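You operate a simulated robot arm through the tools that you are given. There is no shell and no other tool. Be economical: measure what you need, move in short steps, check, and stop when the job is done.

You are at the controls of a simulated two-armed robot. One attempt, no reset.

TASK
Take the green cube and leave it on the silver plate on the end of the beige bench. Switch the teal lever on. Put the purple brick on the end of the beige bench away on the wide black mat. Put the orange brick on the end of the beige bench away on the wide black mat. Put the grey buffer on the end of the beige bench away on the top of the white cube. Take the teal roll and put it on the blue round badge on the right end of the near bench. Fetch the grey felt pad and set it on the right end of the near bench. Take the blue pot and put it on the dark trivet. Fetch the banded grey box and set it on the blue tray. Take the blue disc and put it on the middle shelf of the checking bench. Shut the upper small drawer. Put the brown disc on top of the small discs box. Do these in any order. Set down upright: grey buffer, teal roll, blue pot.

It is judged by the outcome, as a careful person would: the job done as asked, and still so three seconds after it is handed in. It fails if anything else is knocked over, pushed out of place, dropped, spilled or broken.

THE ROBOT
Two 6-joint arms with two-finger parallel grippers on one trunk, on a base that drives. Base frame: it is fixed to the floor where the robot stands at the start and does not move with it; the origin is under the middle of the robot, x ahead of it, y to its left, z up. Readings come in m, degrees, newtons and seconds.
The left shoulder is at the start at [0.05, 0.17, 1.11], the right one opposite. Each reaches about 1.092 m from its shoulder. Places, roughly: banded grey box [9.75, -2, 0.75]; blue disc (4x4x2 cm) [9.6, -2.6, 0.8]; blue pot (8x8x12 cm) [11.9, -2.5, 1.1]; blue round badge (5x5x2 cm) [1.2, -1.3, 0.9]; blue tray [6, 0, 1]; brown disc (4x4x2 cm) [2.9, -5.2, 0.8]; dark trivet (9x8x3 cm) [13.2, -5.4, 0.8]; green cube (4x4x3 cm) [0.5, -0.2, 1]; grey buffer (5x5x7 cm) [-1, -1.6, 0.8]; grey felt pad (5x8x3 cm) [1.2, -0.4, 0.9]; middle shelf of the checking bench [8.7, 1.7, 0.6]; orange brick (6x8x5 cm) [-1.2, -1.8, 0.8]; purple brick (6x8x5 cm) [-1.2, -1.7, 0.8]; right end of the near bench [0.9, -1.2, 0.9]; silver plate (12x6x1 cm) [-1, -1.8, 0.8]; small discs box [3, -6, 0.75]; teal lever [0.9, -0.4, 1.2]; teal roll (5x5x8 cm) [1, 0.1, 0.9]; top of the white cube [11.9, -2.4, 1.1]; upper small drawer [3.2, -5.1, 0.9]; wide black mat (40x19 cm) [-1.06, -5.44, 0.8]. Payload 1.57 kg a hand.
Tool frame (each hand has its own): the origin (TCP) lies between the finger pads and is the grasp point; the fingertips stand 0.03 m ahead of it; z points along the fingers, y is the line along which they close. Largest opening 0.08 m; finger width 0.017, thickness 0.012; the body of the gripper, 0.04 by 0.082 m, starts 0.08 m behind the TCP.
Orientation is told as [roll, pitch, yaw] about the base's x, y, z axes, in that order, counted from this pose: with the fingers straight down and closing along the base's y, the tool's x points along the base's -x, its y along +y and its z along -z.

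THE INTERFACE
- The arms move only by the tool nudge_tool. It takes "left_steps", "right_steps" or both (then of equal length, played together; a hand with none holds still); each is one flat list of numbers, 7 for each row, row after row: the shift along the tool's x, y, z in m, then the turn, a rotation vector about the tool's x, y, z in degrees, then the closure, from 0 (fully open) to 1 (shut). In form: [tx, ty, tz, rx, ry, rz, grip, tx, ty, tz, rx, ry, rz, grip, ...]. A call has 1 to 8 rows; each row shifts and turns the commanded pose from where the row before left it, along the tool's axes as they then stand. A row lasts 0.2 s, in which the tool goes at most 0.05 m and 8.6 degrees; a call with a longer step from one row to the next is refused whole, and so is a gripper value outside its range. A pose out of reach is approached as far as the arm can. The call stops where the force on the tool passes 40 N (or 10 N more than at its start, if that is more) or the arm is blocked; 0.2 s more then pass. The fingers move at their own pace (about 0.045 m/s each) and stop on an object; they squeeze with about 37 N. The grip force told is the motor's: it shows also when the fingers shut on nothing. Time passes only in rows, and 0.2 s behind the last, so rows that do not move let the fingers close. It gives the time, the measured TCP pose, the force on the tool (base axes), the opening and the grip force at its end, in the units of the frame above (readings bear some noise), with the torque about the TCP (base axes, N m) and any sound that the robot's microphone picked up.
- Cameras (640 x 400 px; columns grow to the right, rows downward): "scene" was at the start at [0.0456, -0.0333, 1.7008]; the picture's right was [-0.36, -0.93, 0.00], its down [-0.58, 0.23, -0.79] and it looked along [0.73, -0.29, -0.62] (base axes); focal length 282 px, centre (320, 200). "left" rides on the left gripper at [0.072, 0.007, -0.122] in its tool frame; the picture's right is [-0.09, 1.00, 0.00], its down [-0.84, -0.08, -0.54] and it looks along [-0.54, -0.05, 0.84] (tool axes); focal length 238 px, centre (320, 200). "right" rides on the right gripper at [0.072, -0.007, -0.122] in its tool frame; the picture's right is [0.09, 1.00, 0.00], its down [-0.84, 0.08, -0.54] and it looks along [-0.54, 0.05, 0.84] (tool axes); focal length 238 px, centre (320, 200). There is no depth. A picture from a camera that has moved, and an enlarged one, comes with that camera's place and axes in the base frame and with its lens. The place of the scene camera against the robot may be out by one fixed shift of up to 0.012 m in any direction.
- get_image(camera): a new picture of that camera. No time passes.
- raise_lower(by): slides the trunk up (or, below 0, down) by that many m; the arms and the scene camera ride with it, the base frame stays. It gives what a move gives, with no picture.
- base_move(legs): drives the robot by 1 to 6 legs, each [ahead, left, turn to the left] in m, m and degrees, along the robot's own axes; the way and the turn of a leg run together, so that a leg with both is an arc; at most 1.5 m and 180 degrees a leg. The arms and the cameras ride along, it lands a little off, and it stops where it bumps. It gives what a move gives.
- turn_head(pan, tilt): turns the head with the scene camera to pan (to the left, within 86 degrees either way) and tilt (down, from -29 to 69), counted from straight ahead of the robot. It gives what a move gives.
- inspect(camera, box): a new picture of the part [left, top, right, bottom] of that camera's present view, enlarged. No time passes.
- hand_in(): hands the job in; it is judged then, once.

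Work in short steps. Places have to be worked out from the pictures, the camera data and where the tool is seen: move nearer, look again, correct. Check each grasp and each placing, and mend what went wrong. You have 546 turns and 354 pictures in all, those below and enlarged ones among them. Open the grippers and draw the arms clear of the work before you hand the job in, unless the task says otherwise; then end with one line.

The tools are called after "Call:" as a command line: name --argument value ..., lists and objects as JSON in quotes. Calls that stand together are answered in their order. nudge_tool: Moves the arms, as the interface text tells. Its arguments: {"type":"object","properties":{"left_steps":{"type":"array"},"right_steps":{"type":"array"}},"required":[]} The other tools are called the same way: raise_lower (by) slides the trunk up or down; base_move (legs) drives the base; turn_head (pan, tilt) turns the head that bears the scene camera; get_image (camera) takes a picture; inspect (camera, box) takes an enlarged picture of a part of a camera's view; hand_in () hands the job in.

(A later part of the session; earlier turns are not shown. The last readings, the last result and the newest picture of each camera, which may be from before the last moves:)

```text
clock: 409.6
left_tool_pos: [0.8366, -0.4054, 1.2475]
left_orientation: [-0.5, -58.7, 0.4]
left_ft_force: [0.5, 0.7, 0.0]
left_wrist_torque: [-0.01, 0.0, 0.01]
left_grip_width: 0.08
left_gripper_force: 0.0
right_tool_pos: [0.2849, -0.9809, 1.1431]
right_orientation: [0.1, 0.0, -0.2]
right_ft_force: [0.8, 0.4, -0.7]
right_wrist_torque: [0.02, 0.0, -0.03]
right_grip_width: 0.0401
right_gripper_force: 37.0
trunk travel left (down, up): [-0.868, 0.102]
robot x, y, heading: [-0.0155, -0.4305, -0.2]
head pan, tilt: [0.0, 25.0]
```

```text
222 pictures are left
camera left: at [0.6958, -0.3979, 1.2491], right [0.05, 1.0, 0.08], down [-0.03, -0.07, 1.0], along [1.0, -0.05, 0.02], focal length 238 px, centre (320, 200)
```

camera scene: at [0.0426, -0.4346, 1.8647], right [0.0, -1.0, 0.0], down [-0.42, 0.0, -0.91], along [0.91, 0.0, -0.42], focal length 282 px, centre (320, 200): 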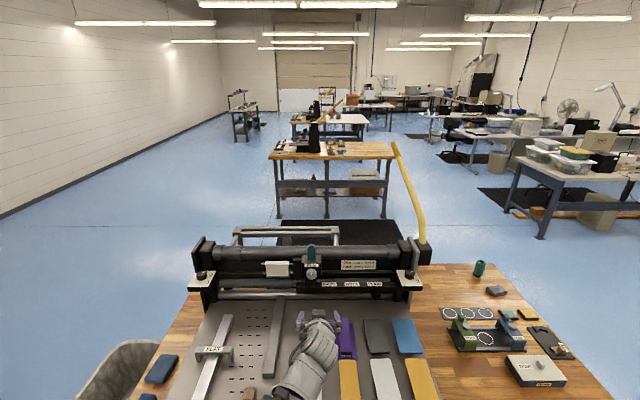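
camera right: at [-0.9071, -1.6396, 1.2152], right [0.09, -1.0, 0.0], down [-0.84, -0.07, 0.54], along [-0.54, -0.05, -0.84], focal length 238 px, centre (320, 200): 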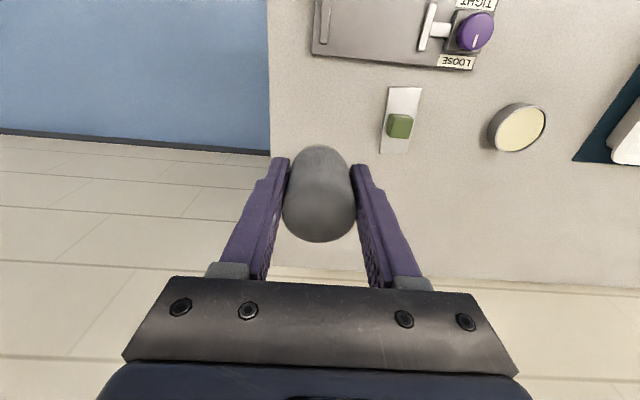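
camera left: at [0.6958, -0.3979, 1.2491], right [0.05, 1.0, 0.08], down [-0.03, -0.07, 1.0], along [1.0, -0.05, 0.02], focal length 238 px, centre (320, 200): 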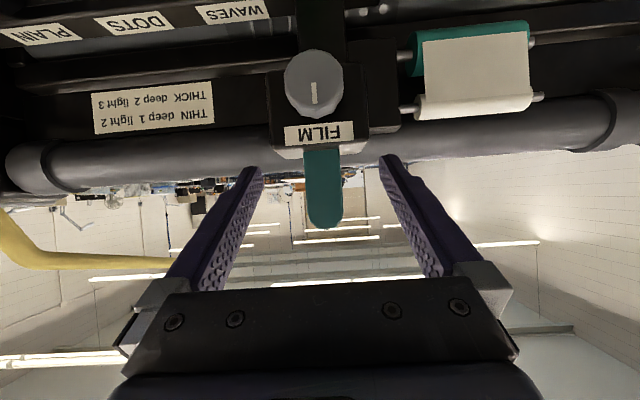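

Lever is centred between the fingers. Raise 1.5 cm (to keep tips clear of the tube), advance 5 cm and close.

Call:
raise_lower --by 0.012

Call:
nudge_tool --left_steps '[-0.0129, 0, 0.0214, 0, 0, 0, 0, -0.0129, 0, 0.0214, 0, 0, 0, 0.2, -0.004, 0, 0.006, 0, 0, 0, 0.3]'

Call:
get_image --camera "left"

```text
clock: 410.2
left_tool_pos: [0.8338, -0.4051, 1.2612]
left_orientation: [-0.2, -58.7, 0.3]
left_ft_force: [0.1, 1.1, 0.4]
left_wrist_torque: [-0.01, -0.02, 0.0]
left_grip_width: 0.0801
left_gripper_force: 0.0
right_tool_pos: [0.2833, -0.9813, 1.1546]
right_orientation: [-0.1, 0.0, -0.3]
right_ft_force: [-0.1, 0.0, -1.0]
right_wrist_torque: [-0.05, -0.01, 0.0]
right_grip_width: 0.0404
right_gripper_force: 37.0
trunk travel left (down, up): [-0.88, 0.09]
robot x, y, heading: [-0.0152, -0.4306, -0.1]
head pan, tilt: [0.0, 25.0]
```

```text
clock: 411.0
left_tool_pos: [0.8937, -0.4046, 1.2612]
left_orientation: [-0.4, -58.6, 0.4]
left_ft_force: [-0.2, -1.1, -0.1]
left_wrist_torque: [0.02, 0.01, -0.02]
left_grip_width: 0.0563
left_gripper_force: 0.1
right_tool_pos: [0.2832, -0.9808, 1.1547]
right_orientation: [-0.1, 0.0, -0.3]
right_ft_force: [-0.1, 0.2, -0.5]
right_wrist_torque: [0.0, 0.02, -0.04]
right_grip_width: 0.0405
right_gripper_force: 37.7
trunk travel left (down, up): [-0.88, 0.09]
robot x, y, heading: [-0.0136, -0.4353, -0.1]
head pan, tilt: [0.0, 25.0]
```

```text
221 pictures are left
camera left: at [0.7524, -0.3974, 1.2616], right [0.05, 1.0, 0.08], down [-0.03, -0.07, 1.0], along [1.0, -0.05, 0.02], focal length 238 px, centre (320, 200)
```

left: 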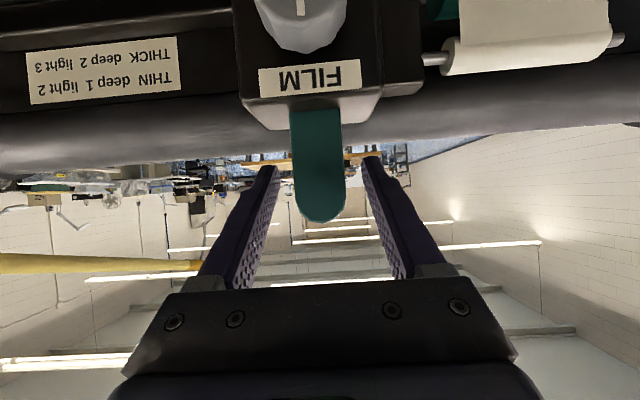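

Lever lies between the fingers. Close and then pull towards the robot slightly.

Call:
nudge_tool --left_steps '[0, 0, 0, 0, 0, 0, 0.6, 0, 0, 0, 0, 0, 0, 0.7, 0, 0, 0, 0, 0, 0, 0.7]'

Call:
nudge_tool --left_steps '[0.0077, 0, -0.0129, 0, 0, 0, 0.7]'

Call:
get_image --camera "left"

```text
clock: 411.8
left_tool_pos: [0.894, -0.4034, 1.2612]
left_orientation: [-0.3, -58.7, 0.3]
left_ft_force: [0.4, 0.6, 1.2]
left_wrist_torque: [0.14, -0.03, 0.12]
left_grip_width: 0.0301
left_gripper_force: 24.8
right_tool_pos: [0.2836, -0.9814, 1.1555]
right_orientation: [0.0, 0.0, -0.2]
right_ft_force: [0.7, -0.2, -1.4]
right_wrist_torque: [0.0, 0.02, 0.0]
right_grip_width: 0.0406
right_gripper_force: 37.1
trunk travel left (down, up): [-0.88, 0.09]
robot x, y, heading: [-0.0132, -0.434, -0.3]
head pan, tilt: [0.0, 25.0]
```

```text
clock: 412.2
left_tool_pos: [0.8779, -0.4046, 1.26]
left_orientation: [-0.2, -58.6, 0.4]
left_ft_force: [-0.4, 0.5, -0.4]
left_wrist_torque: [-0.03, -0.09, -0.09]
left_grip_width: 0.03
left_gripper_force: 3.7
right_tool_pos: [0.284, -0.9811, 1.1542]
right_orientation: [0.0, 0.0, -0.2]
right_ft_force: [0.0, 0.5, -0.8]
right_wrist_torque: [0.0, -0.01, -0.02]
right_grip_width: 0.0406
right_gripper_force: 36.8
trunk travel left (down, up): [-0.88, 0.09]
robot x, y, heading: [-0.0165, -0.4322, -0.2]
head pan, tilt: [0.0, 25.0]
```

```text
220 pictures are left
camera left: at [0.7357, -0.3973, 1.2616], right [0.05, 1.0, 0.08], down [-0.03, -0.07, 1.0], along [1.0, -0.05, 0.02], focal length 238 px, centre (320, 200)
```

left: 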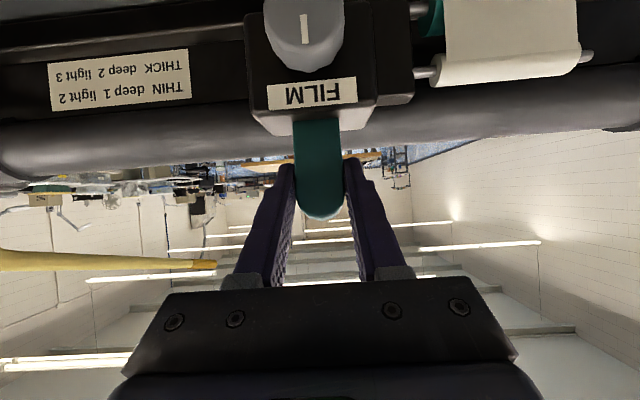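

The tip now shows a rim as if it tilted slightly towards me. Grip firmly and pull further with a slight descent.

Call:
nudge_tool --left_steps '[0, 0, 0, 0, 0, 0, 1, 0, 0, 0, 0, 0, 0, 1]'

Call:
nudge_tool --left_steps '[0.0103, 0, -0.0078, 0, 0, 0, 1, 0.0103, 0, -0.0078, 0, 0, 0, 1]'

Call:
get_image --camera "left"

```text
clock: 412.8
left_tool_pos: [0.8764, -0.4037, 1.2592]
left_orientation: [-0.2, -58.6, 0.3]
left_ft_force: [-10.6, 3.2, -6.7]
left_wrist_torque: [0.33, 0.61, -0.05]
left_grip_width: 0.0302
left_gripper_force: 33.8
right_tool_pos: [0.2819, -0.9795, 1.1539]
right_orientation: [-0.1, 0.0, -0.2]
right_ft_force: [0.1, 0.0, -0.9]
right_wrist_torque: [0.02, 0.03, 0.0]
right_grip_width: 0.0403
right_gripper_force: 37.0
trunk travel left (down, up): [-0.88, 0.09]
robot x, y, heading: [-0.0147, -0.4297, -0.3]
head pan, tilt: [0.0, 25.0]
```

```text
clock: 413.4
left_tool_pos: [0.8591, -0.4052, 1.2576]
left_orientation: [-0.4, -58.4, 0.5]
left_ft_force: [27.4, 7.3, -8.5]
left_wrist_torque: [0.31, -1.03, 0.01]
left_grip_width: 0.0295
left_gripper_force: 39.5
left hand out of reach, approached as far as the arm can: row 1, 2
right_tool_pos: [0.2882, -0.9803, 1.154]
right_orientation: [0.0, 0.1, -0.2]
right_ft_force: [0.4, 0.0, -0.4]
right_wrist_torque: [-0.05, 0.03, 0.0]
right_grip_width: 0.0403
right_gripper_force: 36.9
trunk travel left (down, up): [-0.88, 0.09]
robot x, y, heading: [-0.0165, -0.4307, -0.2]
head pan, tilt: [0.0, 25.0]
```

```text
219 pictures are left
camera left: at [0.7176, -0.3974, 1.2588], right [0.05, 1.0, 0.07], down [-0.02, -0.07, 1.0], along [1.0, -0.05, 0.02], focal length 238 px, centre (320, 200)
```

left: 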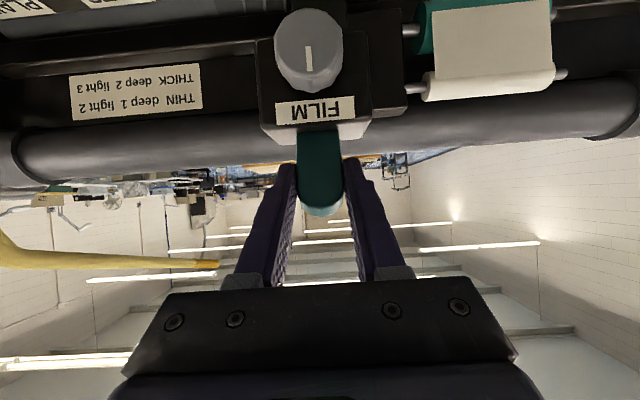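

The lever is tilting toward the robot under ~27 N. Continue: lower the trunk a little and pull on.

Call:
raise_lower --by -0.01

Call:
nudge_tool --left_steps '[0.0077, 0, -0.0129, 0, 0, 0, 1]'

Call:
get_image --camera "left"

```text
clock: 413.9
left_tool_pos: [0.8512, -0.4058, 1.2512]
left_orientation: [-0.4, -59.0, 0.2]
left_ft_force: [10.2, 10.8, 20.3]
left_wrist_torque: [0.7, -1.42, 0.25]
left_grip_width: 0.0299
left_gripper_force: 39.4
right_tool_pos: [0.2833, -0.9793, 1.1462]
right_orientation: [0.0, -0.1, -0.2]
right_ft_force: [-0.2, 0.3, 0.0]
right_wrist_torque: [0.01, 0.01, 0.04]
right_grip_width: 0.0406
right_gripper_force: 37.0
trunk travel left (down, up): [-0.87, 0.1]
robot x, y, heading: [-0.019, -0.4317, 0.0]
head pan, tilt: [0.0, 25.0]
```

```text
clock: 414.3
left_tool_pos: [0.8458, -0.4051, 1.2479]
left_orientation: [-0.4, -58.6, 0.5]
left_ft_force: [35.9, 10.0, 6.5]
left_wrist_torque: [0.47, -0.32, 0.48]
left_grip_width: 0.0297
left_gripper_force: 39.6
right_tool_pos: [0.2872, -0.9797, 1.1434]
right_orientation: [0.0, 0.2, -0.3]
right_ft_force: [-0.4, 0.4, -0.9]
right_wrist_torque: [-0.02, 0.01, 0.0]
right_grip_width: 0.0406
right_gripper_force: 37.5
trunk travel left (down, up): [-0.87, 0.1]
robot x, y, heading: [-0.0142, -0.4346, -0.2]
head pan, tilt: [0.0, 25.0]
```

```text
218 pictures are left
camera left: at [0.7037, -0.3973, 1.2492], right [0.05, 1.0, 0.07], down [-0.03, -0.07, 1.0], along [1.0, -0.05, 0.02], focal length 238 px, centre (320, 200)
```

left: 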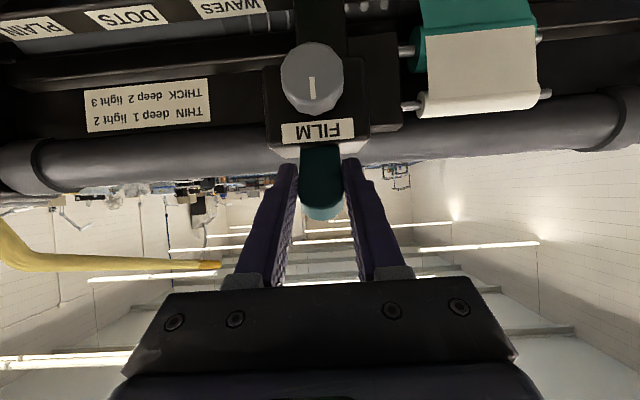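

It keeps tilting towards the robot. Continue the arc.

Call:
raise_lower --by -0.012

Call:
nudge_tool --left_steps '[0.0077, 0, -0.0129, 0, 0, 0, 1]'

Call:
raise_lower --by -0.012

Call:
get_image --camera "left"

```text
clock: 414.9
left_tool_pos: [0.8362, -0.4109, 1.2369]
left_orientation: [-0.5, -58.4, 0.3]
left_ft_force: [-0.1, -0.4, 0.5]
left_wrist_torque: [0.01, 0.01, 0.01]
left_grip_width: 0.0
left_gripper_force: 21.8
right_tool_pos: [0.2827, -0.9824, 1.1313]
right_orientation: [0.1, 0.0, -0.3]
right_ft_force: [-0.1, -0.2, -0.3]
right_wrist_torque: [0.02, 0.05, -0.01]
right_grip_width: 0.0402
right_gripper_force: 37.1
trunk travel left (down, up): [-0.858, 0.112]
robot x, y, heading: [-0.0144, -0.4328, -0.4]
head pan, tilt: [0.0, 25.0]
```

```text
clock: 415.3
left_tool_pos: [0.823, -0.4068, 1.2401]
left_orientation: [-0.3, -58.5, 0.3]
left_ft_force: [-0.5, -0.5, -0.3]
left_wrist_torque: [0.03, -0.02, 0.01]
left_grip_width: 0.0001
left_gripper_force: 21.5
right_tool_pos: [0.2836, -0.9813, 1.1321]
right_orientation: [0.2, 0.1, -0.1]
right_ft_force: [0.4, 0.1, -0.5]
right_wrist_torque: [-0.02, 0.02, -0.01]
right_grip_width: 0.0402
right_gripper_force: 37.2
trunk travel left (down, up): [-0.858, 0.112]
robot x, y, heading: [-0.0155, -0.4347, -0.3]
head pan, tilt: [0.0, 25.0]
```

```text
clock: 415.9
left_tool_pos: [0.8237, -0.4064, 1.2259]
left_orientation: [-0.2, -58.7, 0.4]
left_ft_force: [0.1, 0.6, 0.3]
left_wrist_torque: [-0.04, -0.04, 0.02]
left_grip_width: 0.0002
left_gripper_force: 21.7
right_tool_pos: [0.2842, -0.9814, 1.1212]
right_orientation: [0.0, 0.0, -0.1]
right_ft_force: [0.0, 0.0, 0.4]
right_wrist_torque: [-0.02, 0.01, 0.01]
right_grip_width: 0.0403
right_gripper_force: 37.5
trunk travel left (down, up): [-0.846, 0.124]
robot x, y, heading: [-0.0126, -0.4309, -0.4]
head pan, tilt: [0.0, 25.0]
```

```text
217 pictures are left
camera left: at [0.6832, -0.3985, 1.2276], right [0.05, 1.0, 0.08], down [-0.03, -0.07, 1.0], along [1.0, -0.05, 0.02], focal length 238 px, centre (320, 200)
```

left: 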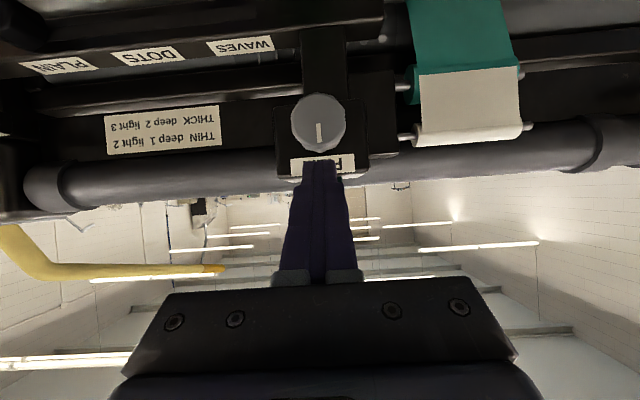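

The fingers slipped off. I draw back a bit and look at the lever from the scene camera.

Call:
raise_lower --by 0.03

Call:
nudge_tool --left_steps '[0.0247, 0, -0.0411, 0, 0, 0, 0.5, 0.0247, 0, -0.0411, 0, 0, 0, 0, 0.0247, 0, -0.0411, 0, 0, 0, 0]'

Call:
inspect --camera "scene" --box '[264, 230, 376, 300]'

Call:
get_image --camera "left"

```text
clock: 416.7
left_tool_pos: [0.825, -0.4055, 1.2562]
left_orientation: [-0.3, -58.6, 0.2]
left_ft_force: [-0.1, 0.7, -0.5]
left_wrist_torque: [-0.02, 0.06, 0.02]
left_grip_width: 0.0002
left_gripper_force: 20.8
right_tool_pos: [0.2843, -0.9807, 1.1513]
right_orientation: [0.0, 0.0, -0.3]
right_ft_force: [-0.5, -0.6, -1.0]
right_wrist_torque: [0.01, -0.02, 0.0]
right_grip_width: 0.0405
right_gripper_force: 36.9
trunk travel left (down, up): [-0.876, 0.094]
robot x, y, heading: [-0.0129, -0.4354, -0.3]
head pan, tilt: [0.0, 25.0]
```

```text
clock: 417.5
left_tool_pos: [0.6773, -0.4062, 1.2566]
left_orientation: [-0.2, -58.7, 0.4]
left_ft_force: [-0.6, -0.2, -0.2]
left_wrist_torque: [-0.03, 0.02, -0.01]
left_grip_width: 0.066
left_gripper_force: 0.1
right_tool_pos: [0.2826, -0.9803, 1.1517]
right_orientation: [0.0, -0.1, -0.1]
right_ft_force: [-0.3, -1.0, -1.0]
right_wrist_torque: [-0.02, 0.0, 0.01]
right_grip_width: 0.0404
right_gripper_force: 36.8
trunk travel left (down, up): [-0.876, 0.094]
robot x, y, heading: [-0.0137, -0.4315, -0.2]
head pan, tilt: [0.0, 25.0]
```

```text
5.71 times, centred on (320, 265) of scene
camera zoom: at [0.0413, -0.4339, 1.8728], right [0.0, -1.0, 0.0], down [-0.42, 0.0, -0.91], along [0.91, 0.0, -0.42], focal length 1610 px, centre (320, -171)
```

zoom: 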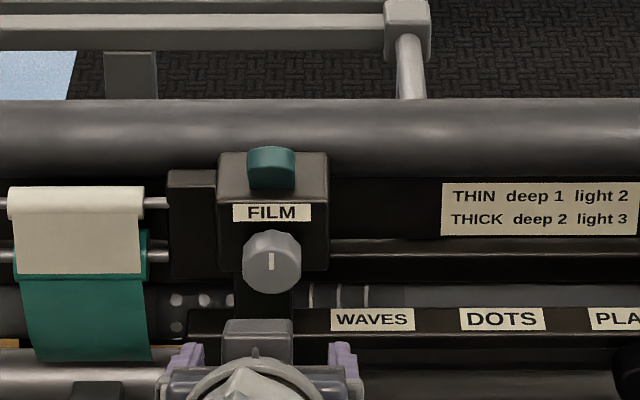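

```text
215 pictures are left
camera left: at [0.536, -0.3985, 1.2582], right [0.05, 1.0, 0.08], down [-0.03, -0.07, 1.0], along [1.0, -0.05, 0.03], focal length 238 px, centre (320, 200)
```

left: 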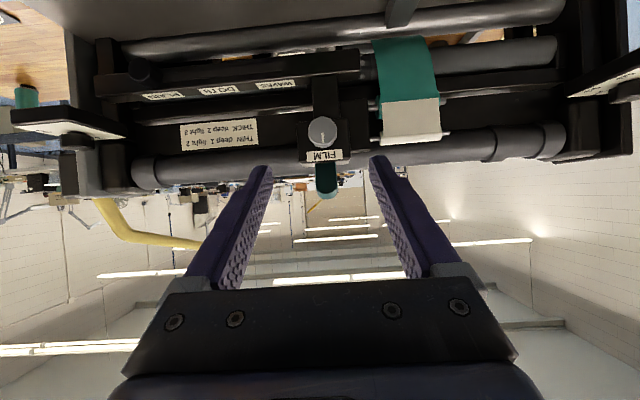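

The lever is tilted ~40° towards the operator and the teal film has dropped down, so it switched. To be sure it's at its end, I re-grip the tip and pull on gently.

Call:
nudge_tool --left_steps '[-0.0238, 0, 0.0396, 0, 0, 0, 0, -0.0238, 0, 0.0396, 0, 0, 0, 0, -0.0238, 0, 0.0396, 0, 0, 0, 0, -0.022, 0, 0.037, 0, 0, 0, 0]'

Call:
nudge_tool --left_steps '[0, 0, 0, 0, 0, 0, 0.5, 0, 0, 0, 0, 0, 0, 1, 0, 0, 0, 0, 0, 0, 1, 0, 0, 0, 0, 0, 0, 1]'

Call:
get_image --camera "left"

```text
clock: 418.5
left_tool_pos: [0.8649, -0.4056, 1.255]
left_orientation: [-0.3, -58.7, 0.3]
left_ft_force: [-0.5, 1.0, -0.2]
left_wrist_torque: [0.01, 0.01, 0.0]
left_grip_width: 0.0803
left_gripper_force: 0.1
right_tool_pos: [0.2852, -0.9803, 1.1511]
right_orientation: [0.0, 0.0, -0.2]
right_ft_force: [-0.5, -0.1, -0.9]
right_wrist_torque: [0.01, 0.03, -0.02]
right_grip_width: 0.0403
right_gripper_force: 36.7
trunk travel left (down, up): [-0.876, 0.094]
robot x, y, heading: [-0.0119, -0.4333, -0.2]
head pan, tilt: [0.0, 25.0]
```

```text
clock: 419.5
left_tool_pos: [0.8637, -0.4052, 1.2567]
left_orientation: [-0.3, -58.6, 0.2]
left_ft_force: [-0.7, 0.4, 2.1]
left_wrist_torque: [0.18, -0.04, 0.29]
left_grip_width: 0.0295
left_gripper_force: 21.7
right_tool_pos: [0.2837, -0.9815, 1.1512]
right_orientation: [0.1, -0.1, -0.1]
right_ft_force: [0.2, 0.2, -0.2]
right_wrist_torque: [-0.04, 0.04, 0.01]
right_grip_width: 0.0405
right_gripper_force: 36.9
trunk travel left (down, up): [-0.876, 0.094]
robot x, y, heading: [-0.0143, -0.4322, -0.2]
head pan, tilt: [0.0, 25.0]
```

```text
214 pictures are left
camera left: at [0.7221, -0.3971, 1.2577], right [0.05, 1.0, 0.08], down [-0.03, -0.07, 1.0], along [1.0, -0.05, 0.02], focal length 238 px, centre (320, 200)
```

left: 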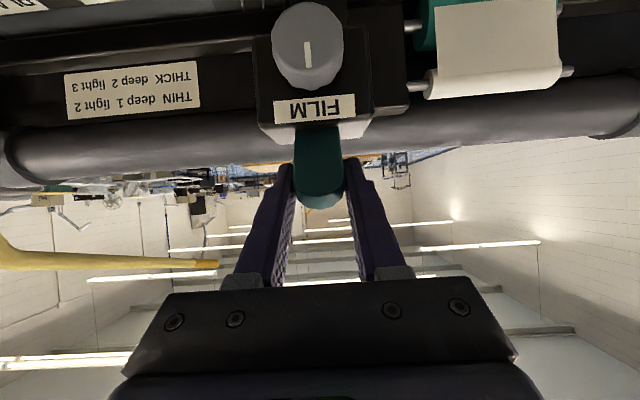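

Gripped near the tip. Pull down and back gently.

Call:
raise_lower --by -0.01

Call:
nudge_tool --left_steps '[0.005, 0, -0.008, 0, 0, 0, 1]'

Call:
raise_lower --by -0.01

Call:
get_image --camera "left"

```text
clock: 420.1
left_tool_pos: [0.8617, -0.4039, 1.251]
left_orientation: [-0.3, -59.0, 0.2]
left_ft_force: [2.4, 0.9, 34.1]
left_wrist_torque: [0.69, -0.44, 0.84]
left_grip_width: 0.0299
left_gripper_force: 39.0
right_tool_pos: [0.2804, -0.9818, 1.1429]
right_orientation: [0.0, -0.3, -0.2]
right_ft_force: [0.2, 0.0, -1.6]
right_wrist_torque: [0.02, -0.01, -0.02]
right_grip_width: 0.0404
right_gripper_force: 36.8
trunk travel left (down, up): [-0.866, 0.104]
robot x, y, heading: [-0.0173, -0.4294, -0.3]
head pan, tilt: [0.0, 25.0]
```

```text
clock: 420.5
left_tool_pos: [0.859, -0.4051, 1.2469]
left_orientation: [-0.5, -59.0, 0.3]
left_ft_force: [29.5, 1.7, 21.2]
left_wrist_torque: [0.83, -0.54, 0.79]
left_grip_width: 0.03
left_gripper_force: 39.4
right_tool_pos: [0.2849, -0.9812, 1.1391]
right_orientation: [0.0, 0.0, -0.2]
right_ft_force: [-0.4, 0.8, -0.1]
right_wrist_torque: [-0.02, -0.01, 0.01]
right_grip_width: 0.0407
right_gripper_force: 37.1
trunk travel left (down, up): [-0.866, 0.104]
robot x, y, heading: [-0.0137, -0.434, -0.3]
head pan, tilt: [0.0, 25.0]
```

```text
clock: 421.1
left_tool_pos: [0.8534, -0.4035, 1.2391]
left_orientation: [-0.4, -59.1, 0.2]
left_ft_force: [11.3, 2.8, 27.7]
left_wrist_torque: [0.93, -1.13, 0.93]
left_grip_width: 0.0296
left_gripper_force: 39.6
right_tool_pos: [0.2823, -0.9808, 1.131]
right_orientation: [0.0, -0.1, -0.1]
right_ft_force: [-0.1, -0.4, -1.4]
right_wrist_torque: [-0.02, -0.01, -0.03]
right_grip_width: 0.0403
right_gripper_force: 37.3
trunk travel left (down, up): [-0.856, 0.114]
robot x, y, heading: [-0.0133, -0.4303, 0.0]
head pan, tilt: [0.0, 25.0]
```

```text
213 pictures are left
camera left: at [0.7114, -0.3968, 1.2388], right [0.05, 1.0, 0.08], down [-0.04, -0.07, 1.0], along [1.0, -0.05, 0.03], focal length 238 px, centre (320, 200)
```

left: 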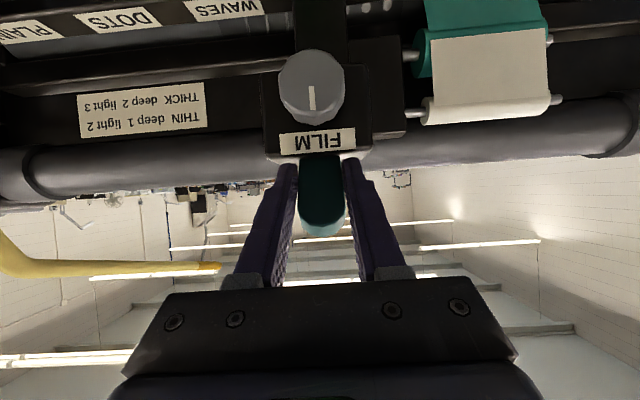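

Firm resistance; it's at its stop. Release, back off and check.

Call:
nudge_tool --left_steps '[0, 0, 0, 0, 0, 0, 0.3, 0, 0, 0, 0, 0, 0, 0, 0, 0, 0, 0, 0, 0, 0, 0.0247, 0, -0.0411, 0, 0, 0, 0, 0.0247, 0, -0.0411, 0, 0, 0, 0, 0.0247, 0, -0.0411, 0, 0, 0, 0, 0.0247, 0, -0.0411, 0, 0, 0, 0]'

Call:
inspect --camera "scene" --box '[264, 230, 376, 300]'

```text
clock: 422.6
left_tool_pos: [0.6613, -0.4013, 1.2369]
left_orientation: [-0.3, -58.6, 0.3]
left_ft_force: [-0.2, 0.2, -0.8]
left_wrist_torque: [0.0, 0.01, 0.01]
left_grip_width: 0.0798
left_gripper_force: 0.0
right_tool_pos: [0.283, -0.9817, 1.1312]
right_orientation: [0.0, 0.0, -0.2]
right_ft_force: [-0.4, -0.7, -0.6]
right_wrist_torque: [0.02, -0.01, -0.02]
right_grip_width: 0.0404
right_gripper_force: 37.0
trunk travel left (down, up): [-0.856, 0.114]
robot x, y, heading: [-0.0133, -0.4325, -0.5]
head pan, tilt: [0.0, 25.0]
```

```text
5.71 times, centred on (320, 265) of scene
camera zoom: at [0.0417, -0.434, 1.8527], right [0.0, -1.0, 0.0], down [-0.42, 0.0, -0.91], along [0.91, 0.0, -0.42], focal length 1610 px, centre (320, -171)
```

zoom: 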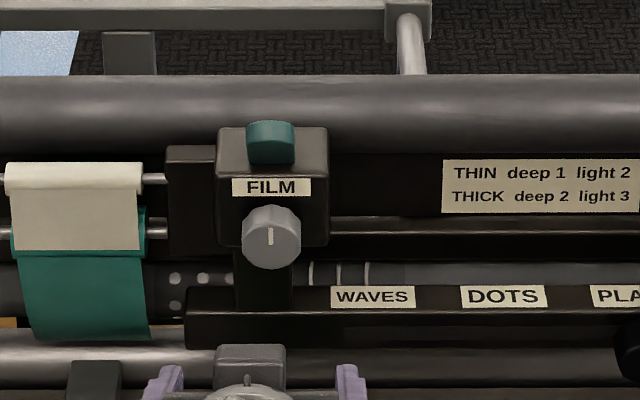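

The lever is on and steady. Now straighten the left hand, back off and head for the far area, first along a lane at y≈-2.

Call:
nudge_tool --left_steps '[0, 0, 0, 0, 7.4, 0, 0, 0, 0, 0, 0, 7.4, 0, 0, 0, 0, 0, 0, 7.4, 0, 0, 0, 0, 0, 0, 7.4, 0, 0, 0, 0, 0, 0, 7.4, 0, 0, 0, 0, 0, 0, 7.4, 0, 0, 0, 0, 0, 0, 7.3, 0, 0, 0, 0, 0, 0, 7, 0, 0]'

Call:
base_move --legs '[[-0.4, 0, 0], [0, -1.5, 0], [1.3, 0, 0]]'

Call:
turn_head --pan 0 --tilt 15

Call:
get_image --camera "scene"

```text
clock: 424.4
left_tool_pos: [0.6628, -0.4044, 1.1312]
left_orientation: [-0.2, 0.2, 0.0]
left_ft_force: [1.0, -0.2, -0.2]
left_wrist_torque: [0.04, -0.02, 0.01]
left_grip_width: 0.0798
left_gripper_force: 0.1
left hand out of reach, approached as far as the arm can: row 1, 2, 3, 4, 5, 6, 7
right_tool_pos: [0.2837, -0.981, 1.1314]
right_orientation: [0.1, 0.0, -0.3]
right_ft_force: [-0.4, -0.2, 0.0]
right_wrist_torque: [-0.01, 0.01, -0.01]
right_grip_width: 0.0407
right_gripper_force: 37.0
trunk travel left (down, up): [-0.856, 0.114]
robot x, y, heading: [-0.0167, -0.4331, -0.3]
head pan, tilt: [0.0, 25.0]
```

```text
clock: 440.2
left_tool_pos: [1.5566, -1.8701, 1.1313]
left_orientation: [-0.2, 0.1, 2.2]
left_ft_force: [-1.0, 0.5, -1.1]
left_wrist_torque: [-0.02, 0.02, -0.01]
left_grip_width: 0.08
left_gripper_force: 0.0
right_tool_pos: [1.1984, -2.459, 1.1318]
right_orientation: [0.0, 0.1, 1.9]
right_ft_force: [-0.1, -0.1, -0.2]
right_wrist_torque: [0.0, -0.01, -0.01]
right_grip_width: 0.0405
right_gripper_force: 37.0
trunk travel left (down, up): [-0.856, 0.114]
robot x, y, heading: [0.8786, -1.9243, 2.2]
head pan, tilt: [0.0, 25.0]
```

```text
clock: 440.9
left_tool_pos: [1.5552, -1.8686, 1.1301]
left_orientation: [-0.2, 0.0, 2.2]
left_ft_force: [0.4, 0.2, -1.0]
left_wrist_torque: [0.03, 0.0, 0.04]
left_grip_width: 0.0799
left_gripper_force: 0.0
right_tool_pos: [1.1993, -2.46, 1.1318]
right_orientation: [0.1, 0.0, 1.9]
right_ft_force: [-0.3, 0.2, -1.0]
right_wrist_torque: [-0.02, 0.02, 0.0]
right_grip_width: 0.0405
right_gripper_force: 37.2
trunk travel left (down, up): [-0.856, 0.114]
robot x, y, heading: [0.8857, -1.9232, 1.8]
head pan, tilt: [0.0, 15.0]
```

```text
211 pictures are left
camera scene: at [0.9388, -1.922, 1.8689], right [0.03, -1.0, 0.0], down [-0.26, -0.01, -0.97], along [0.97, 0.03, -0.26], focal length 282 px, centre (320, 200)
```

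scene: 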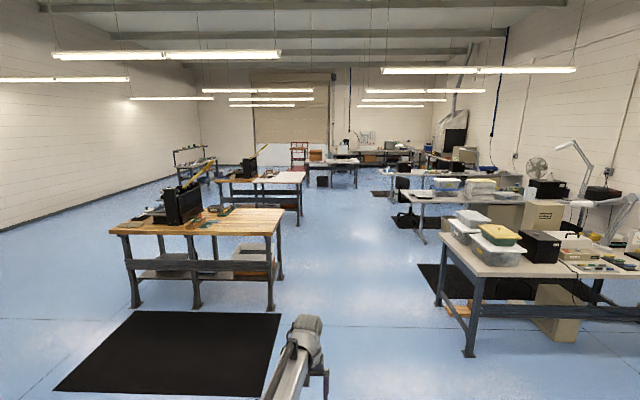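

A clear central lane at y≈-2 leads ahead. Drive to about x=5.3 and look again.

Call:
base_move --legs '[[0, 0, -1.9], [1.5, 0, 0], [1.5, 0, 0], [1.4, 0, 0]]'

Call:
get_image --camera "scene"

```text
clock: 462.4
left_tool_pos: [5.9816, -1.8067, 1.1301]
left_orientation: [-0.2, 0.0, 1.5]
left_ft_force: [0.8, 0.2, -0.2]
left_wrist_torque: [0.0, 0.02, -0.02]
left_grip_width: 0.08
left_gripper_force: 0.1
right_tool_pos: [5.6165, -2.3934, 1.1316]
right_orientation: [0.0, 0.0, 1.2]
right_ft_force: [0.0, 0.1, -0.3]
right_wrist_torque: [0.02, 0.03, -0.01]
right_grip_width: 0.0403
right_gripper_force: 36.8
trunk travel left (down, up): [-0.856, 0.114]
robot x, y, heading: [5.3061, -1.8525, 1.2]
head pan, tilt: [0.0, 15.0]
```

```text
210 pictures are left
camera scene: at [5.3641, -1.8512, 1.8689], right [0.02, -1.0, 0.0], down [-0.26, -0.01, -0.97], along [0.97, 0.02, -0.26], focal length 282 px, centre (320, 200)
```

scene: 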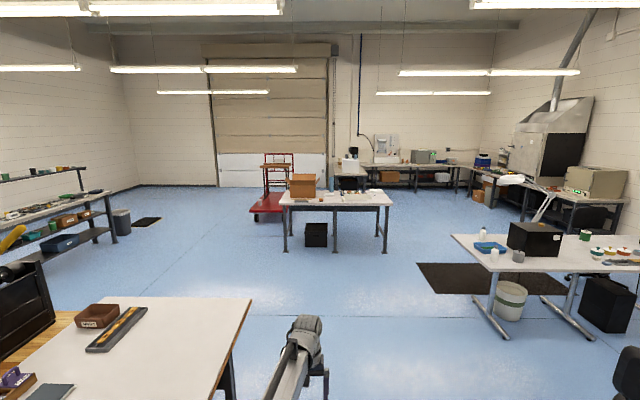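

Zoom on the table ahead, the far bench, and the left shelving (checking bench?).

Call:
inspect --camera "scene" --box '[240, 120, 480, 270]'

Call:
inspect --camera "scene" --box '[0, 150, 160, 250]'

Call:
turn_head --pan 50 --tilt 30

Call:
get_image --camera "scene"

```text
2.67 times, centred on (360, 195) of scene
camera zoom: at [5.3641, -1.8512, 1.8689], right [0.02, -1.0, 0.0], down [-0.26, -0.01, -0.97], along [0.97, 0.02, -0.26], focal length 752 px, centre (213, 213)
```

zoom: 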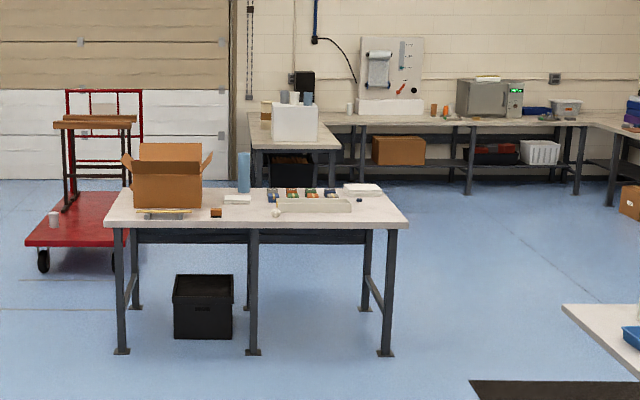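

```text
4.00 times, centred on (80, 200) of scene
camera zoom: at [5.3641, -1.8512, 1.8689], right [0.02, -1.0, 0.0], down [-0.26, -0.01, -0.97], along [0.97, 0.02, -0.26], focal length 1127 px, centre (1280, 200)
```

zoom: 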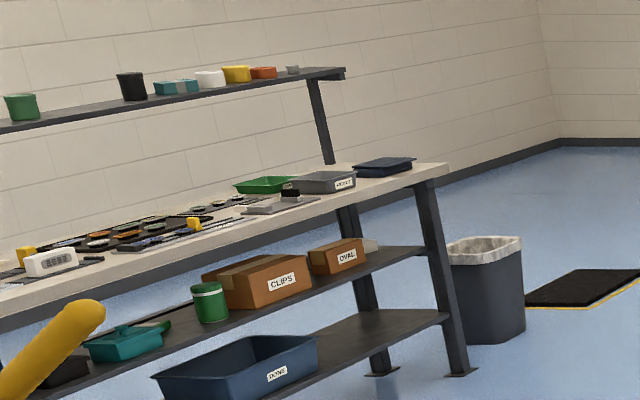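

```text
clock: 463.6
left_tool_pos: [5.982, -1.8065, 1.1315]
left_orientation: [-0.2, 0.0, 1.5]
left_ft_force: [0.3, -0.1, -0.6]
left_wrist_torque: [0.01, 0.0, -0.01]
left_grip_width: 0.08
left_gripper_force: 0.0
right_tool_pos: [5.6164, -2.3921, 1.1305]
right_orientation: [0.0, 0.0, 1.2]
right_ft_force: [-0.1, 0.8, -0.3]
right_wrist_torque: [0.0, 0.02, -0.04]
right_grip_width: 0.0402
right_gripper_force: 37.3
trunk travel left (down, up): [-0.856, 0.114]
robot x, y, heading: [5.3012, -1.8515, 1.2]
head pan, tilt: [50.0, 30.0]
```

```text
207 pictures are left
camera scene: at [5.3269, -1.7827, 1.8448], right [0.78, -0.63, 0.0], down [-0.31, -0.39, -0.87], along [0.54, 0.67, -0.5], focal length 282 px, centre (320, 200)
```

scene: 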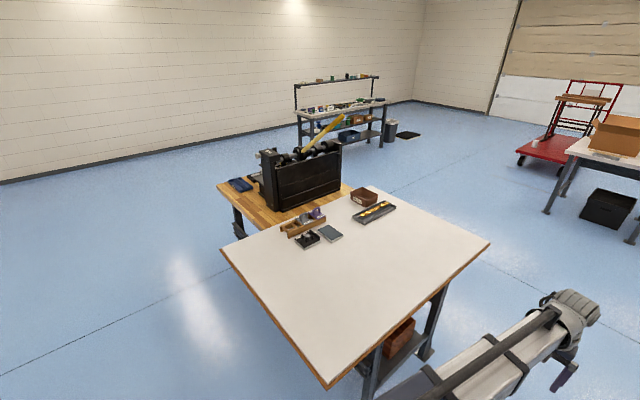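

Zoom on the blue tray near the press and the checking bench.

Call:
inspect --camera "scene" --box '[200, 130, 440, 280]'

Call:
inspect --camera "scene" --box '[280, 60, 440, 160]'

```text
2.67 times, centred on (320, 205) of scene
camera zoom: at [5.3269, -1.7827, 1.8448], right [0.78, -0.63, 0.0], down [-0.31, -0.39, -0.87], along [0.54, 0.67, -0.5], focal length 752 px, centre (320, 187)
```

zoom: 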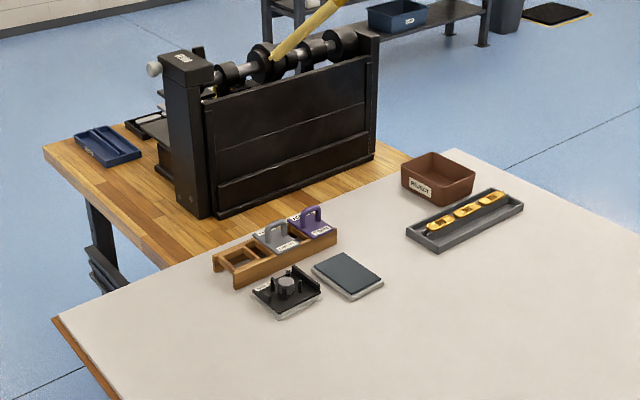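

```text
4.00 times, centred on (360, 110) of scene
camera zoom: at [5.3269, -1.7827, 1.8448], right [0.78, -0.63, 0.0], down [-0.31, -0.39, -0.87], along [0.54, 0.67, -0.5], focal length 1127 px, centre (160, 560)
```

zoom: 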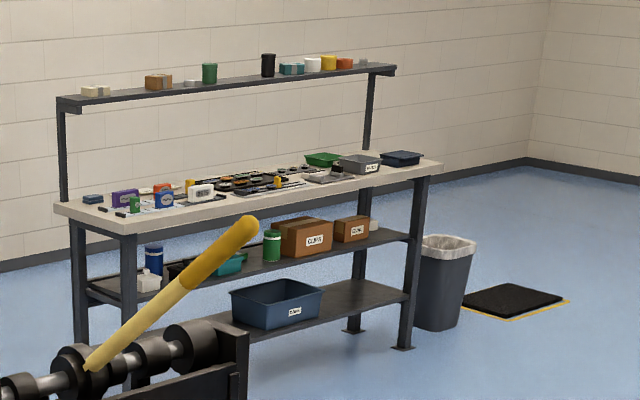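

The tray is at the −x edge of that wooden bench (≈(6.0, 0)). Continue forward to the table ahead.

Call:
turn_head --pan 0 --tilt 30

Call:
base_move --legs '[[0, -0.35, -1.2], [1.4, 0, 0], [1.4, 0, 0]]'

Call:
get_image --camera "scene"

```text
clock: 464.8
left_tool_pos: [5.9819, -1.8062, 1.1303]
left_orientation: [-0.3, 0.1, 1.4]
left_ft_force: [-0.1, 0.3, 0.0]
left_wrist_torque: [-0.01, 0.0, 0.03]
left_grip_width: 0.0798
left_gripper_force: 0.0
right_tool_pos: [5.6166, -2.3922, 1.1291]
right_orientation: [0.0, 0.0, 1.2]
right_ft_force: [-0.5, 0.5, -0.2]
right_wrist_torque: [-0.03, 0.01, 0.01]
right_grip_width: 0.0401
right_gripper_force: 36.6
trunk travel left (down, up): [-0.856, 0.114]
robot x, y, heading: [5.3073, -1.8492, 1.1]
head pan, tilt: [0.0, 30.0]
```

```text
clock: 480.3
left_tool_pos: [8.8159, -2.1723, 1.1309]
left_orientation: [-0.1, 0.0, 1.3]
left_ft_force: [-0.3, -0.1, -0.5]
left_wrist_torque: [0.0, 0.02, -0.06]
left_grip_width: 0.08
left_gripper_force: 0.2
right_tool_pos: [8.4483, -2.7568, 1.1314]
right_orientation: [0.0, -0.1, 1.0]
right_ft_force: [0.1, -0.3, -1.3]
right_wrist_torque: [0.0, 0.04, -0.02]
right_grip_width: 0.04
right_gripper_force: 36.6
trunk travel left (down, up): [-0.856, 0.114]
robot x, y, heading: [8.1373, -2.2141, 0.7]
head pan, tilt: [0.0, 30.0]
```

```text
204 pictures are left
camera scene: at [8.1953, -2.2142, 1.8447], right [0.02, -1.0, 0.0], down [-0.5, -0.01, -0.87], along [0.87, 0.01, -0.5], focal length 282 px, centre (320, 200)
```

scene: 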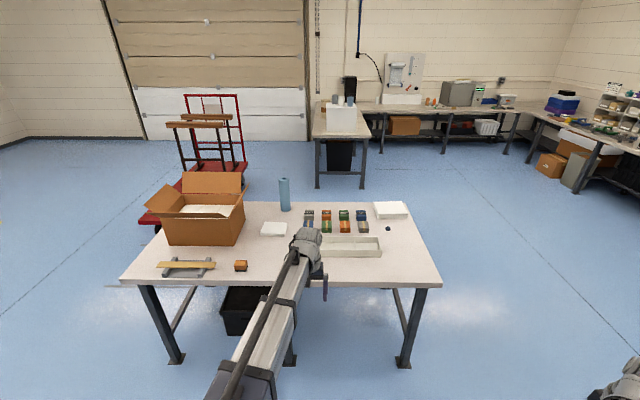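

Call:
inspect --camera "scene" --box '[260, 190, 420, 290]'

Call:
inspect --camera "scene" --box '[290, 60, 450, 160]'

```text
4.00 times, centred on (340, 240) of scene
camera zoom: at [8.1953, -2.2142, 1.8447], right [0.02, -1.0, 0.0], down [-0.5, -0.01, -0.87], along [0.87, 0.01, -0.5], focal length 1127 px, centre (240, 40)
```

zoom: 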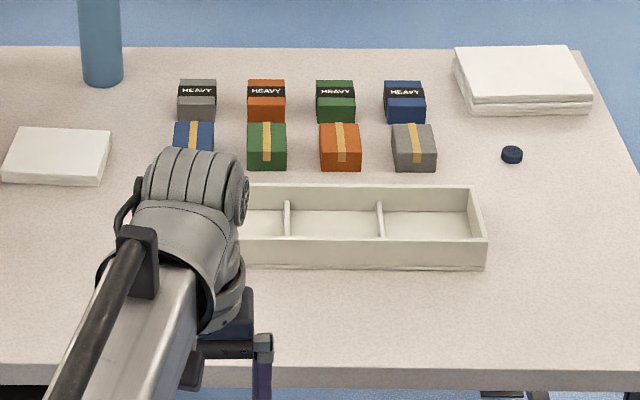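

```text
4.00 times, centred on (370, 110) of scene
camera zoom: at [8.1953, -2.2142, 1.8447], right [0.02, -1.0, 0.0], down [-0.5, -0.01, -0.87], along [0.87, 0.01, -0.5], focal length 1127 px, centre (120, 560)
```

zoom: 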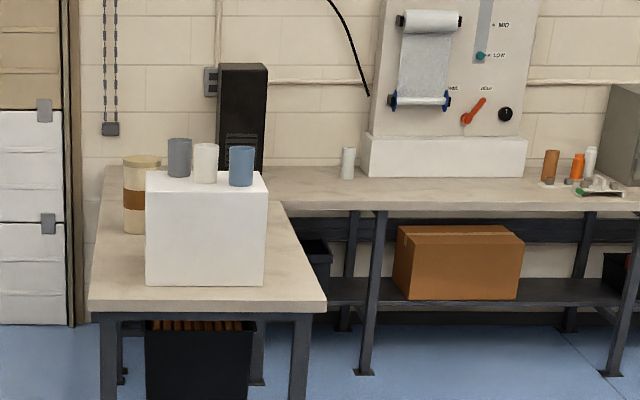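

On the white cube's top stand a grey, a white and a blue pot. I'll go there first: around the table's right end, then up to the cube.

Call:
base_move --legs '[[0.45, 0, -0.7], [0, -1.3, 0], [1.2, 0, 0]]'

Call:
get_image --camera "scene"

```text
clock: 495.0
left_tool_pos: [10.4843, -3.4694, 1.1313]
left_orientation: [-0.3, 0.1, 1.2]
left_ft_force: [0.1, -0.7, 0.3]
left_wrist_torque: [0.0, 0.01, 0.01]
left_grip_width: 0.08
left_gripper_force: 0.2
right_tool_pos: [10.1172, -4.0541, 1.1311]
right_orientation: [0.0, 0.0, 0.9]
right_ft_force: [0.1, 0.4, -0.4]
right_wrist_torque: [-0.02, -0.01, 0.0]
right_grip_width: 0.0405
right_gripper_force: 37.2
trunk travel left (down, up): [-0.856, 0.114]
robot x, y, heading: [9.8065, -3.5139, 0.9]
head pan, tilt: [0.0, 30.0]
```

```text
201 pictures are left
camera scene: at [9.8635, -3.5119, 1.8447], right [0.02, -1.0, 0.0], down [-0.5, -0.01, -0.87], along [0.87, 0.01, -0.5], focal length 282 px, centre (320, 200)
```

scene: 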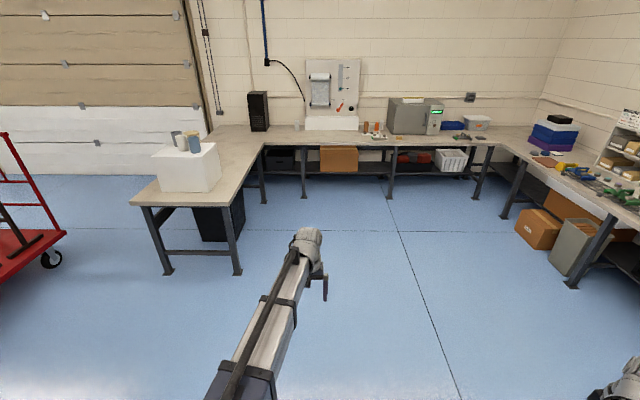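

Drive to face the cube from the −x side at x≈10.9.

Call:
base_move --legs '[[1.1, 0, -0.9], [0, 1.0, 0]]'

Call:
raise_lower --by 0.11

Call:
turn_head --pan 0 --tilt 40

Call:
get_image --camera "scene"

```text
clock: 505.5
left_tool_pos: [11.5788, -2.4436, 1.1309]
left_orientation: [-0.1, 0.2, 0.0]
left_ft_force: [-0.4, -0.4, 0.2]
left_wrist_torque: [0.0, -0.03, -0.04]
left_grip_width: 0.0798
left_gripper_force: 0.0
right_tool_pos: [11.1997, -3.0209, 1.1316]
right_orientation: [0.0, 0.0, -0.2]
right_ft_force: [0.6, 0.1, -0.9]
right_wrist_torque: [-0.03, 0.0, 0.03]
right_grip_width: 0.0404
right_gripper_force: 37.3
trunk travel left (down, up): [-0.856, 0.114]
robot x, y, heading: [10.8993, -2.4718, -0.0]
head pan, tilt: [0.0, 30.0]
```

```text
clock: 506.9
left_tool_pos: [11.58, -2.4459, 1.2407]
left_orientation: [-0.3, 0.1, 0.0]
left_ft_force: [0.5, 0.2, -0.6]
left_wrist_torque: [-0.01, -0.02, 0.04]
left_grip_width: 0.08
left_gripper_force: 0.1
right_tool_pos: [11.1997, -3.0205, 1.2412]
right_orientation: [0.1, 0.0, -0.4]
right_ft_force: [-0.5, -0.2, -0.3]
right_wrist_torque: [0.01, -0.02, 0.02]
right_grip_width: 0.0407
right_gripper_force: 36.7
trunk travel left (down, up): [-0.966, 0.004]
robot x, y, heading: [10.9038, -2.469, -0.3]
head pan, tilt: [0.0, 30.0]
```

```text
clock: 507.6
left_tool_pos: [11.5789, -2.4435, 1.2413]
left_orientation: [-0.1, 0.1, -0.1]
left_ft_force: [-0.1, 0.5, -0.4]
left_wrist_torque: [-0.03, 0.04, -0.02]
left_grip_width: 0.0799
left_gripper_force: 0.0
right_tool_pos: [11.1984, -3.0211, 1.2403]
right_orientation: [0.1, 0.0, -0.2]
right_ft_force: [-0.3, 0.1, -0.7]
right_wrist_torque: [0.0, -0.01, 0.01]
right_grip_width: 0.0405
right_gripper_force: 37.0
trunk travel left (down, up): [-0.966, 0.004]
robot x, y, heading: [10.9011, -2.4703, -0.3]
head pan, tilt: [0.0, 40.0]
```

```text
200 pictures are left
camera scene: at [10.9523, -2.4731, 1.9394], right [-0.01, -1.0, 0.0], down [-0.64, 0.0, -0.77], along [0.77, 0.0, -0.64], focal length 282 px, centre (320, 200)
```

scene: 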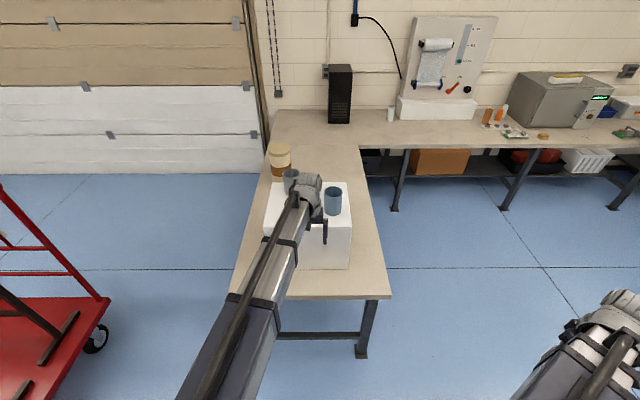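

Move the left hand aside to see all pots on the cube.

Call:
nudge_tool --left_steps '[0, 0.045, 0, 0, 0, 0, 0, 0, 0.045, 0, 0, 0, 0, 0, 0, 0.045, 0, 0, 0, 0, 0, 0, 0.045, 0, 0, 0, 0, 0, 0, 0.045, 0, 0, 0, 0, 0, 0, 0.045, 0, 0, 0, 0, 0, 0, 0.045, 0, 0, 0, 0, 0]'

Call:
inspect --camera "scene" --box '[224, 130, 416, 250]'

```text
clock: 509.2
left_tool_pos: [11.577, -2.1273, 1.2415]
left_orientation: [-0.2, 0.1, -0.1]
left_ft_force: [-0.3, 0.5, -0.1]
left_wrist_torque: [-0.01, 0.0, 0.0]
left_grip_width: 0.0803
left_gripper_force: 0.1
right_tool_pos: [11.199, -3.0189, 1.2419]
right_orientation: [0.1, 0.0, -0.3]
right_ft_force: [-0.3, 0.2, -1.0]
right_wrist_torque: [-0.01, -0.01, 0.01]
right_grip_width: 0.0405
right_gripper_force: 37.0
trunk travel left (down, up): [-0.966, 0.004]
robot x, y, heading: [10.9038, -2.4725, -0.5]
head pan, tilt: [0.0, 40.0]
```

```text
3.33 times, centred on (320, 190) of scene
camera zoom: at [10.9522, -2.4719, 1.9394], right [-0.01, -1.0, 0.0], down [-0.64, 0.0, -0.77], along [0.77, 0.0, -0.64], focal length 939 px, centre (320, 233)
```

zoom: 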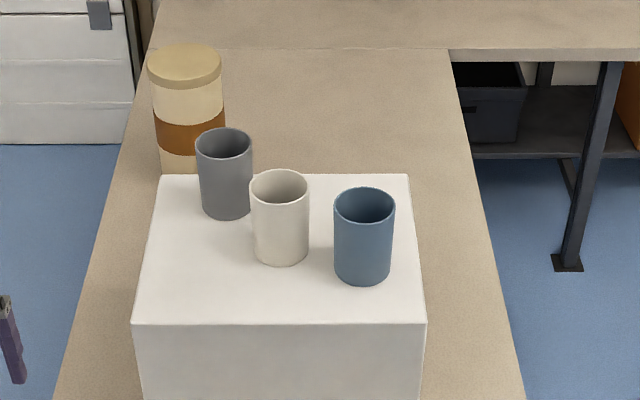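

The pots are open cups ~7.5 cm wide; blue cup centre ≈(11.90,-2.53), rim z≈1.205. I'll pinch its near wall (one finger inside), closing along x. Turn the left hand and drive 0.2 m closer.

Call:
nudge_tool --left_steps '[0, 0, 0, 0, 0, 8.5, 0, 0, 0, 0, 0, 0, 8.5, 0, 0, 0, 0, 0, 0, 8.5, 0, 0, 0, 0, 0, 0, 8.5, 0, 0, 0, 0, 0, 0, 8.5, 0, 0, 0, 0, 0, 0, 8.5, 0, 0, 0, 0, 0, 0, 8.5, 0, 0, 0, 0, 0, 0, 8.5, 0]'

Call:
nudge_tool --left_steps '[0, 0, 0, 0, 0, 8, 0, 0, 0, 0, 0, 0, 8, 0, 0, 0, 0, 0, 0, 6, 0.3]'

Call:
base_move --legs '[[0.2, 0, 0.4]]'

Call:
get_image --camera "left"

```text
clock: 511.1
left_tool_pos: [11.5787, -2.1298, 1.2417]
left_orientation: [0.0, 0.0, -68.2]
left_ft_force: [-0.5, 0.0, 0.3]
left_wrist_torque: [0.0, 0.0, -0.03]
left_grip_width: 0.0797
left_gripper_force: 0.0
right_tool_pos: [11.1992, -3.0217, 1.2406]
right_orientation: [0.1, 0.0, -0.3]
right_ft_force: [-0.1, 0.4, -0.1]
right_wrist_torque: [-0.02, 0.01, -0.02]
right_grip_width: 0.0404
right_gripper_force: 36.6
trunk travel left (down, up): [-0.966, 0.004]
robot x, y, heading: [10.8993, -2.4723, -0.5]
head pan, tilt: [0.0, 40.0]
```

```text
clock: 511.9
left_tool_pos: [11.5794, -2.1303, 1.2405]
left_orientation: [-0.1, -0.2, -90.2]
left_ft_force: [-0.8, -0.6, 0.3]
left_wrist_torque: [-0.01, 0.0, -0.02]
left_grip_width: 0.056
left_gripper_force: 0.1
right_tool_pos: [11.1992, -3.0207, 1.2396]
right_orientation: [0.0, 0.0, -0.3]
right_ft_force: [-0.1, 0.1, -0.8]
right_wrist_torque: [-0.02, 0.0, 0.02]
right_grip_width: 0.0402
right_gripper_force: 37.0
trunk travel left (down, up): [-0.966, 0.004]
robot x, y, heading: [10.9016, -2.4715, -0.1]
head pan, tilt: [0.0, 40.0]
```

```text
clock: 513.5
left_tool_pos: [11.7771, -2.1255, 1.2414]
left_orientation: [-0.2, -0.2, -89.6]
left_ft_force: [-0.3, 0.1, 0.3]
left_wrist_torque: [-0.01, 0.03, 0.01]
left_grip_width: 0.0561
left_gripper_force: 0.0
right_tool_pos: [11.4035, -3.0192, 1.2401]
right_orientation: [0.0, 0.0, 0.2]
right_ft_force: [-0.1, 0.1, -0.5]
right_wrist_torque: [-0.02, 0.03, 0.0]
right_grip_width: 0.0404
right_gripper_force: 37.1
trunk travel left (down, up): [-0.966, 0.004]
robot x, y, heading: [11.1029, -2.471, 0.2]
head pan, tilt: [0.0, 40.0]
```

```text
198 pictures are left
camera left: at [11.7844, -2.0517, 1.3612], right [1.0, -0.08, 0.0], down [-0.07, -0.84, 0.54], along [-0.05, -0.54, -0.84], focal length 238 px, centre (320, 200)
```

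left: 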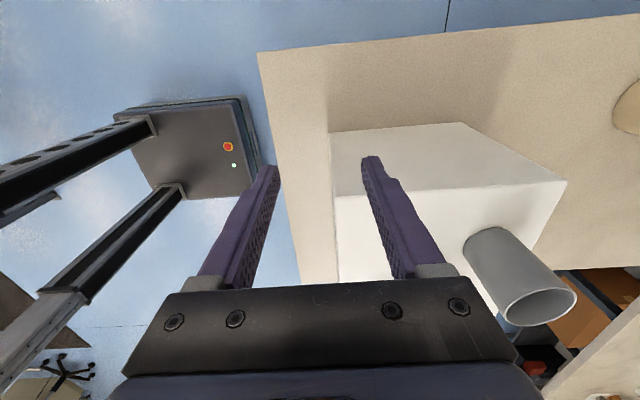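

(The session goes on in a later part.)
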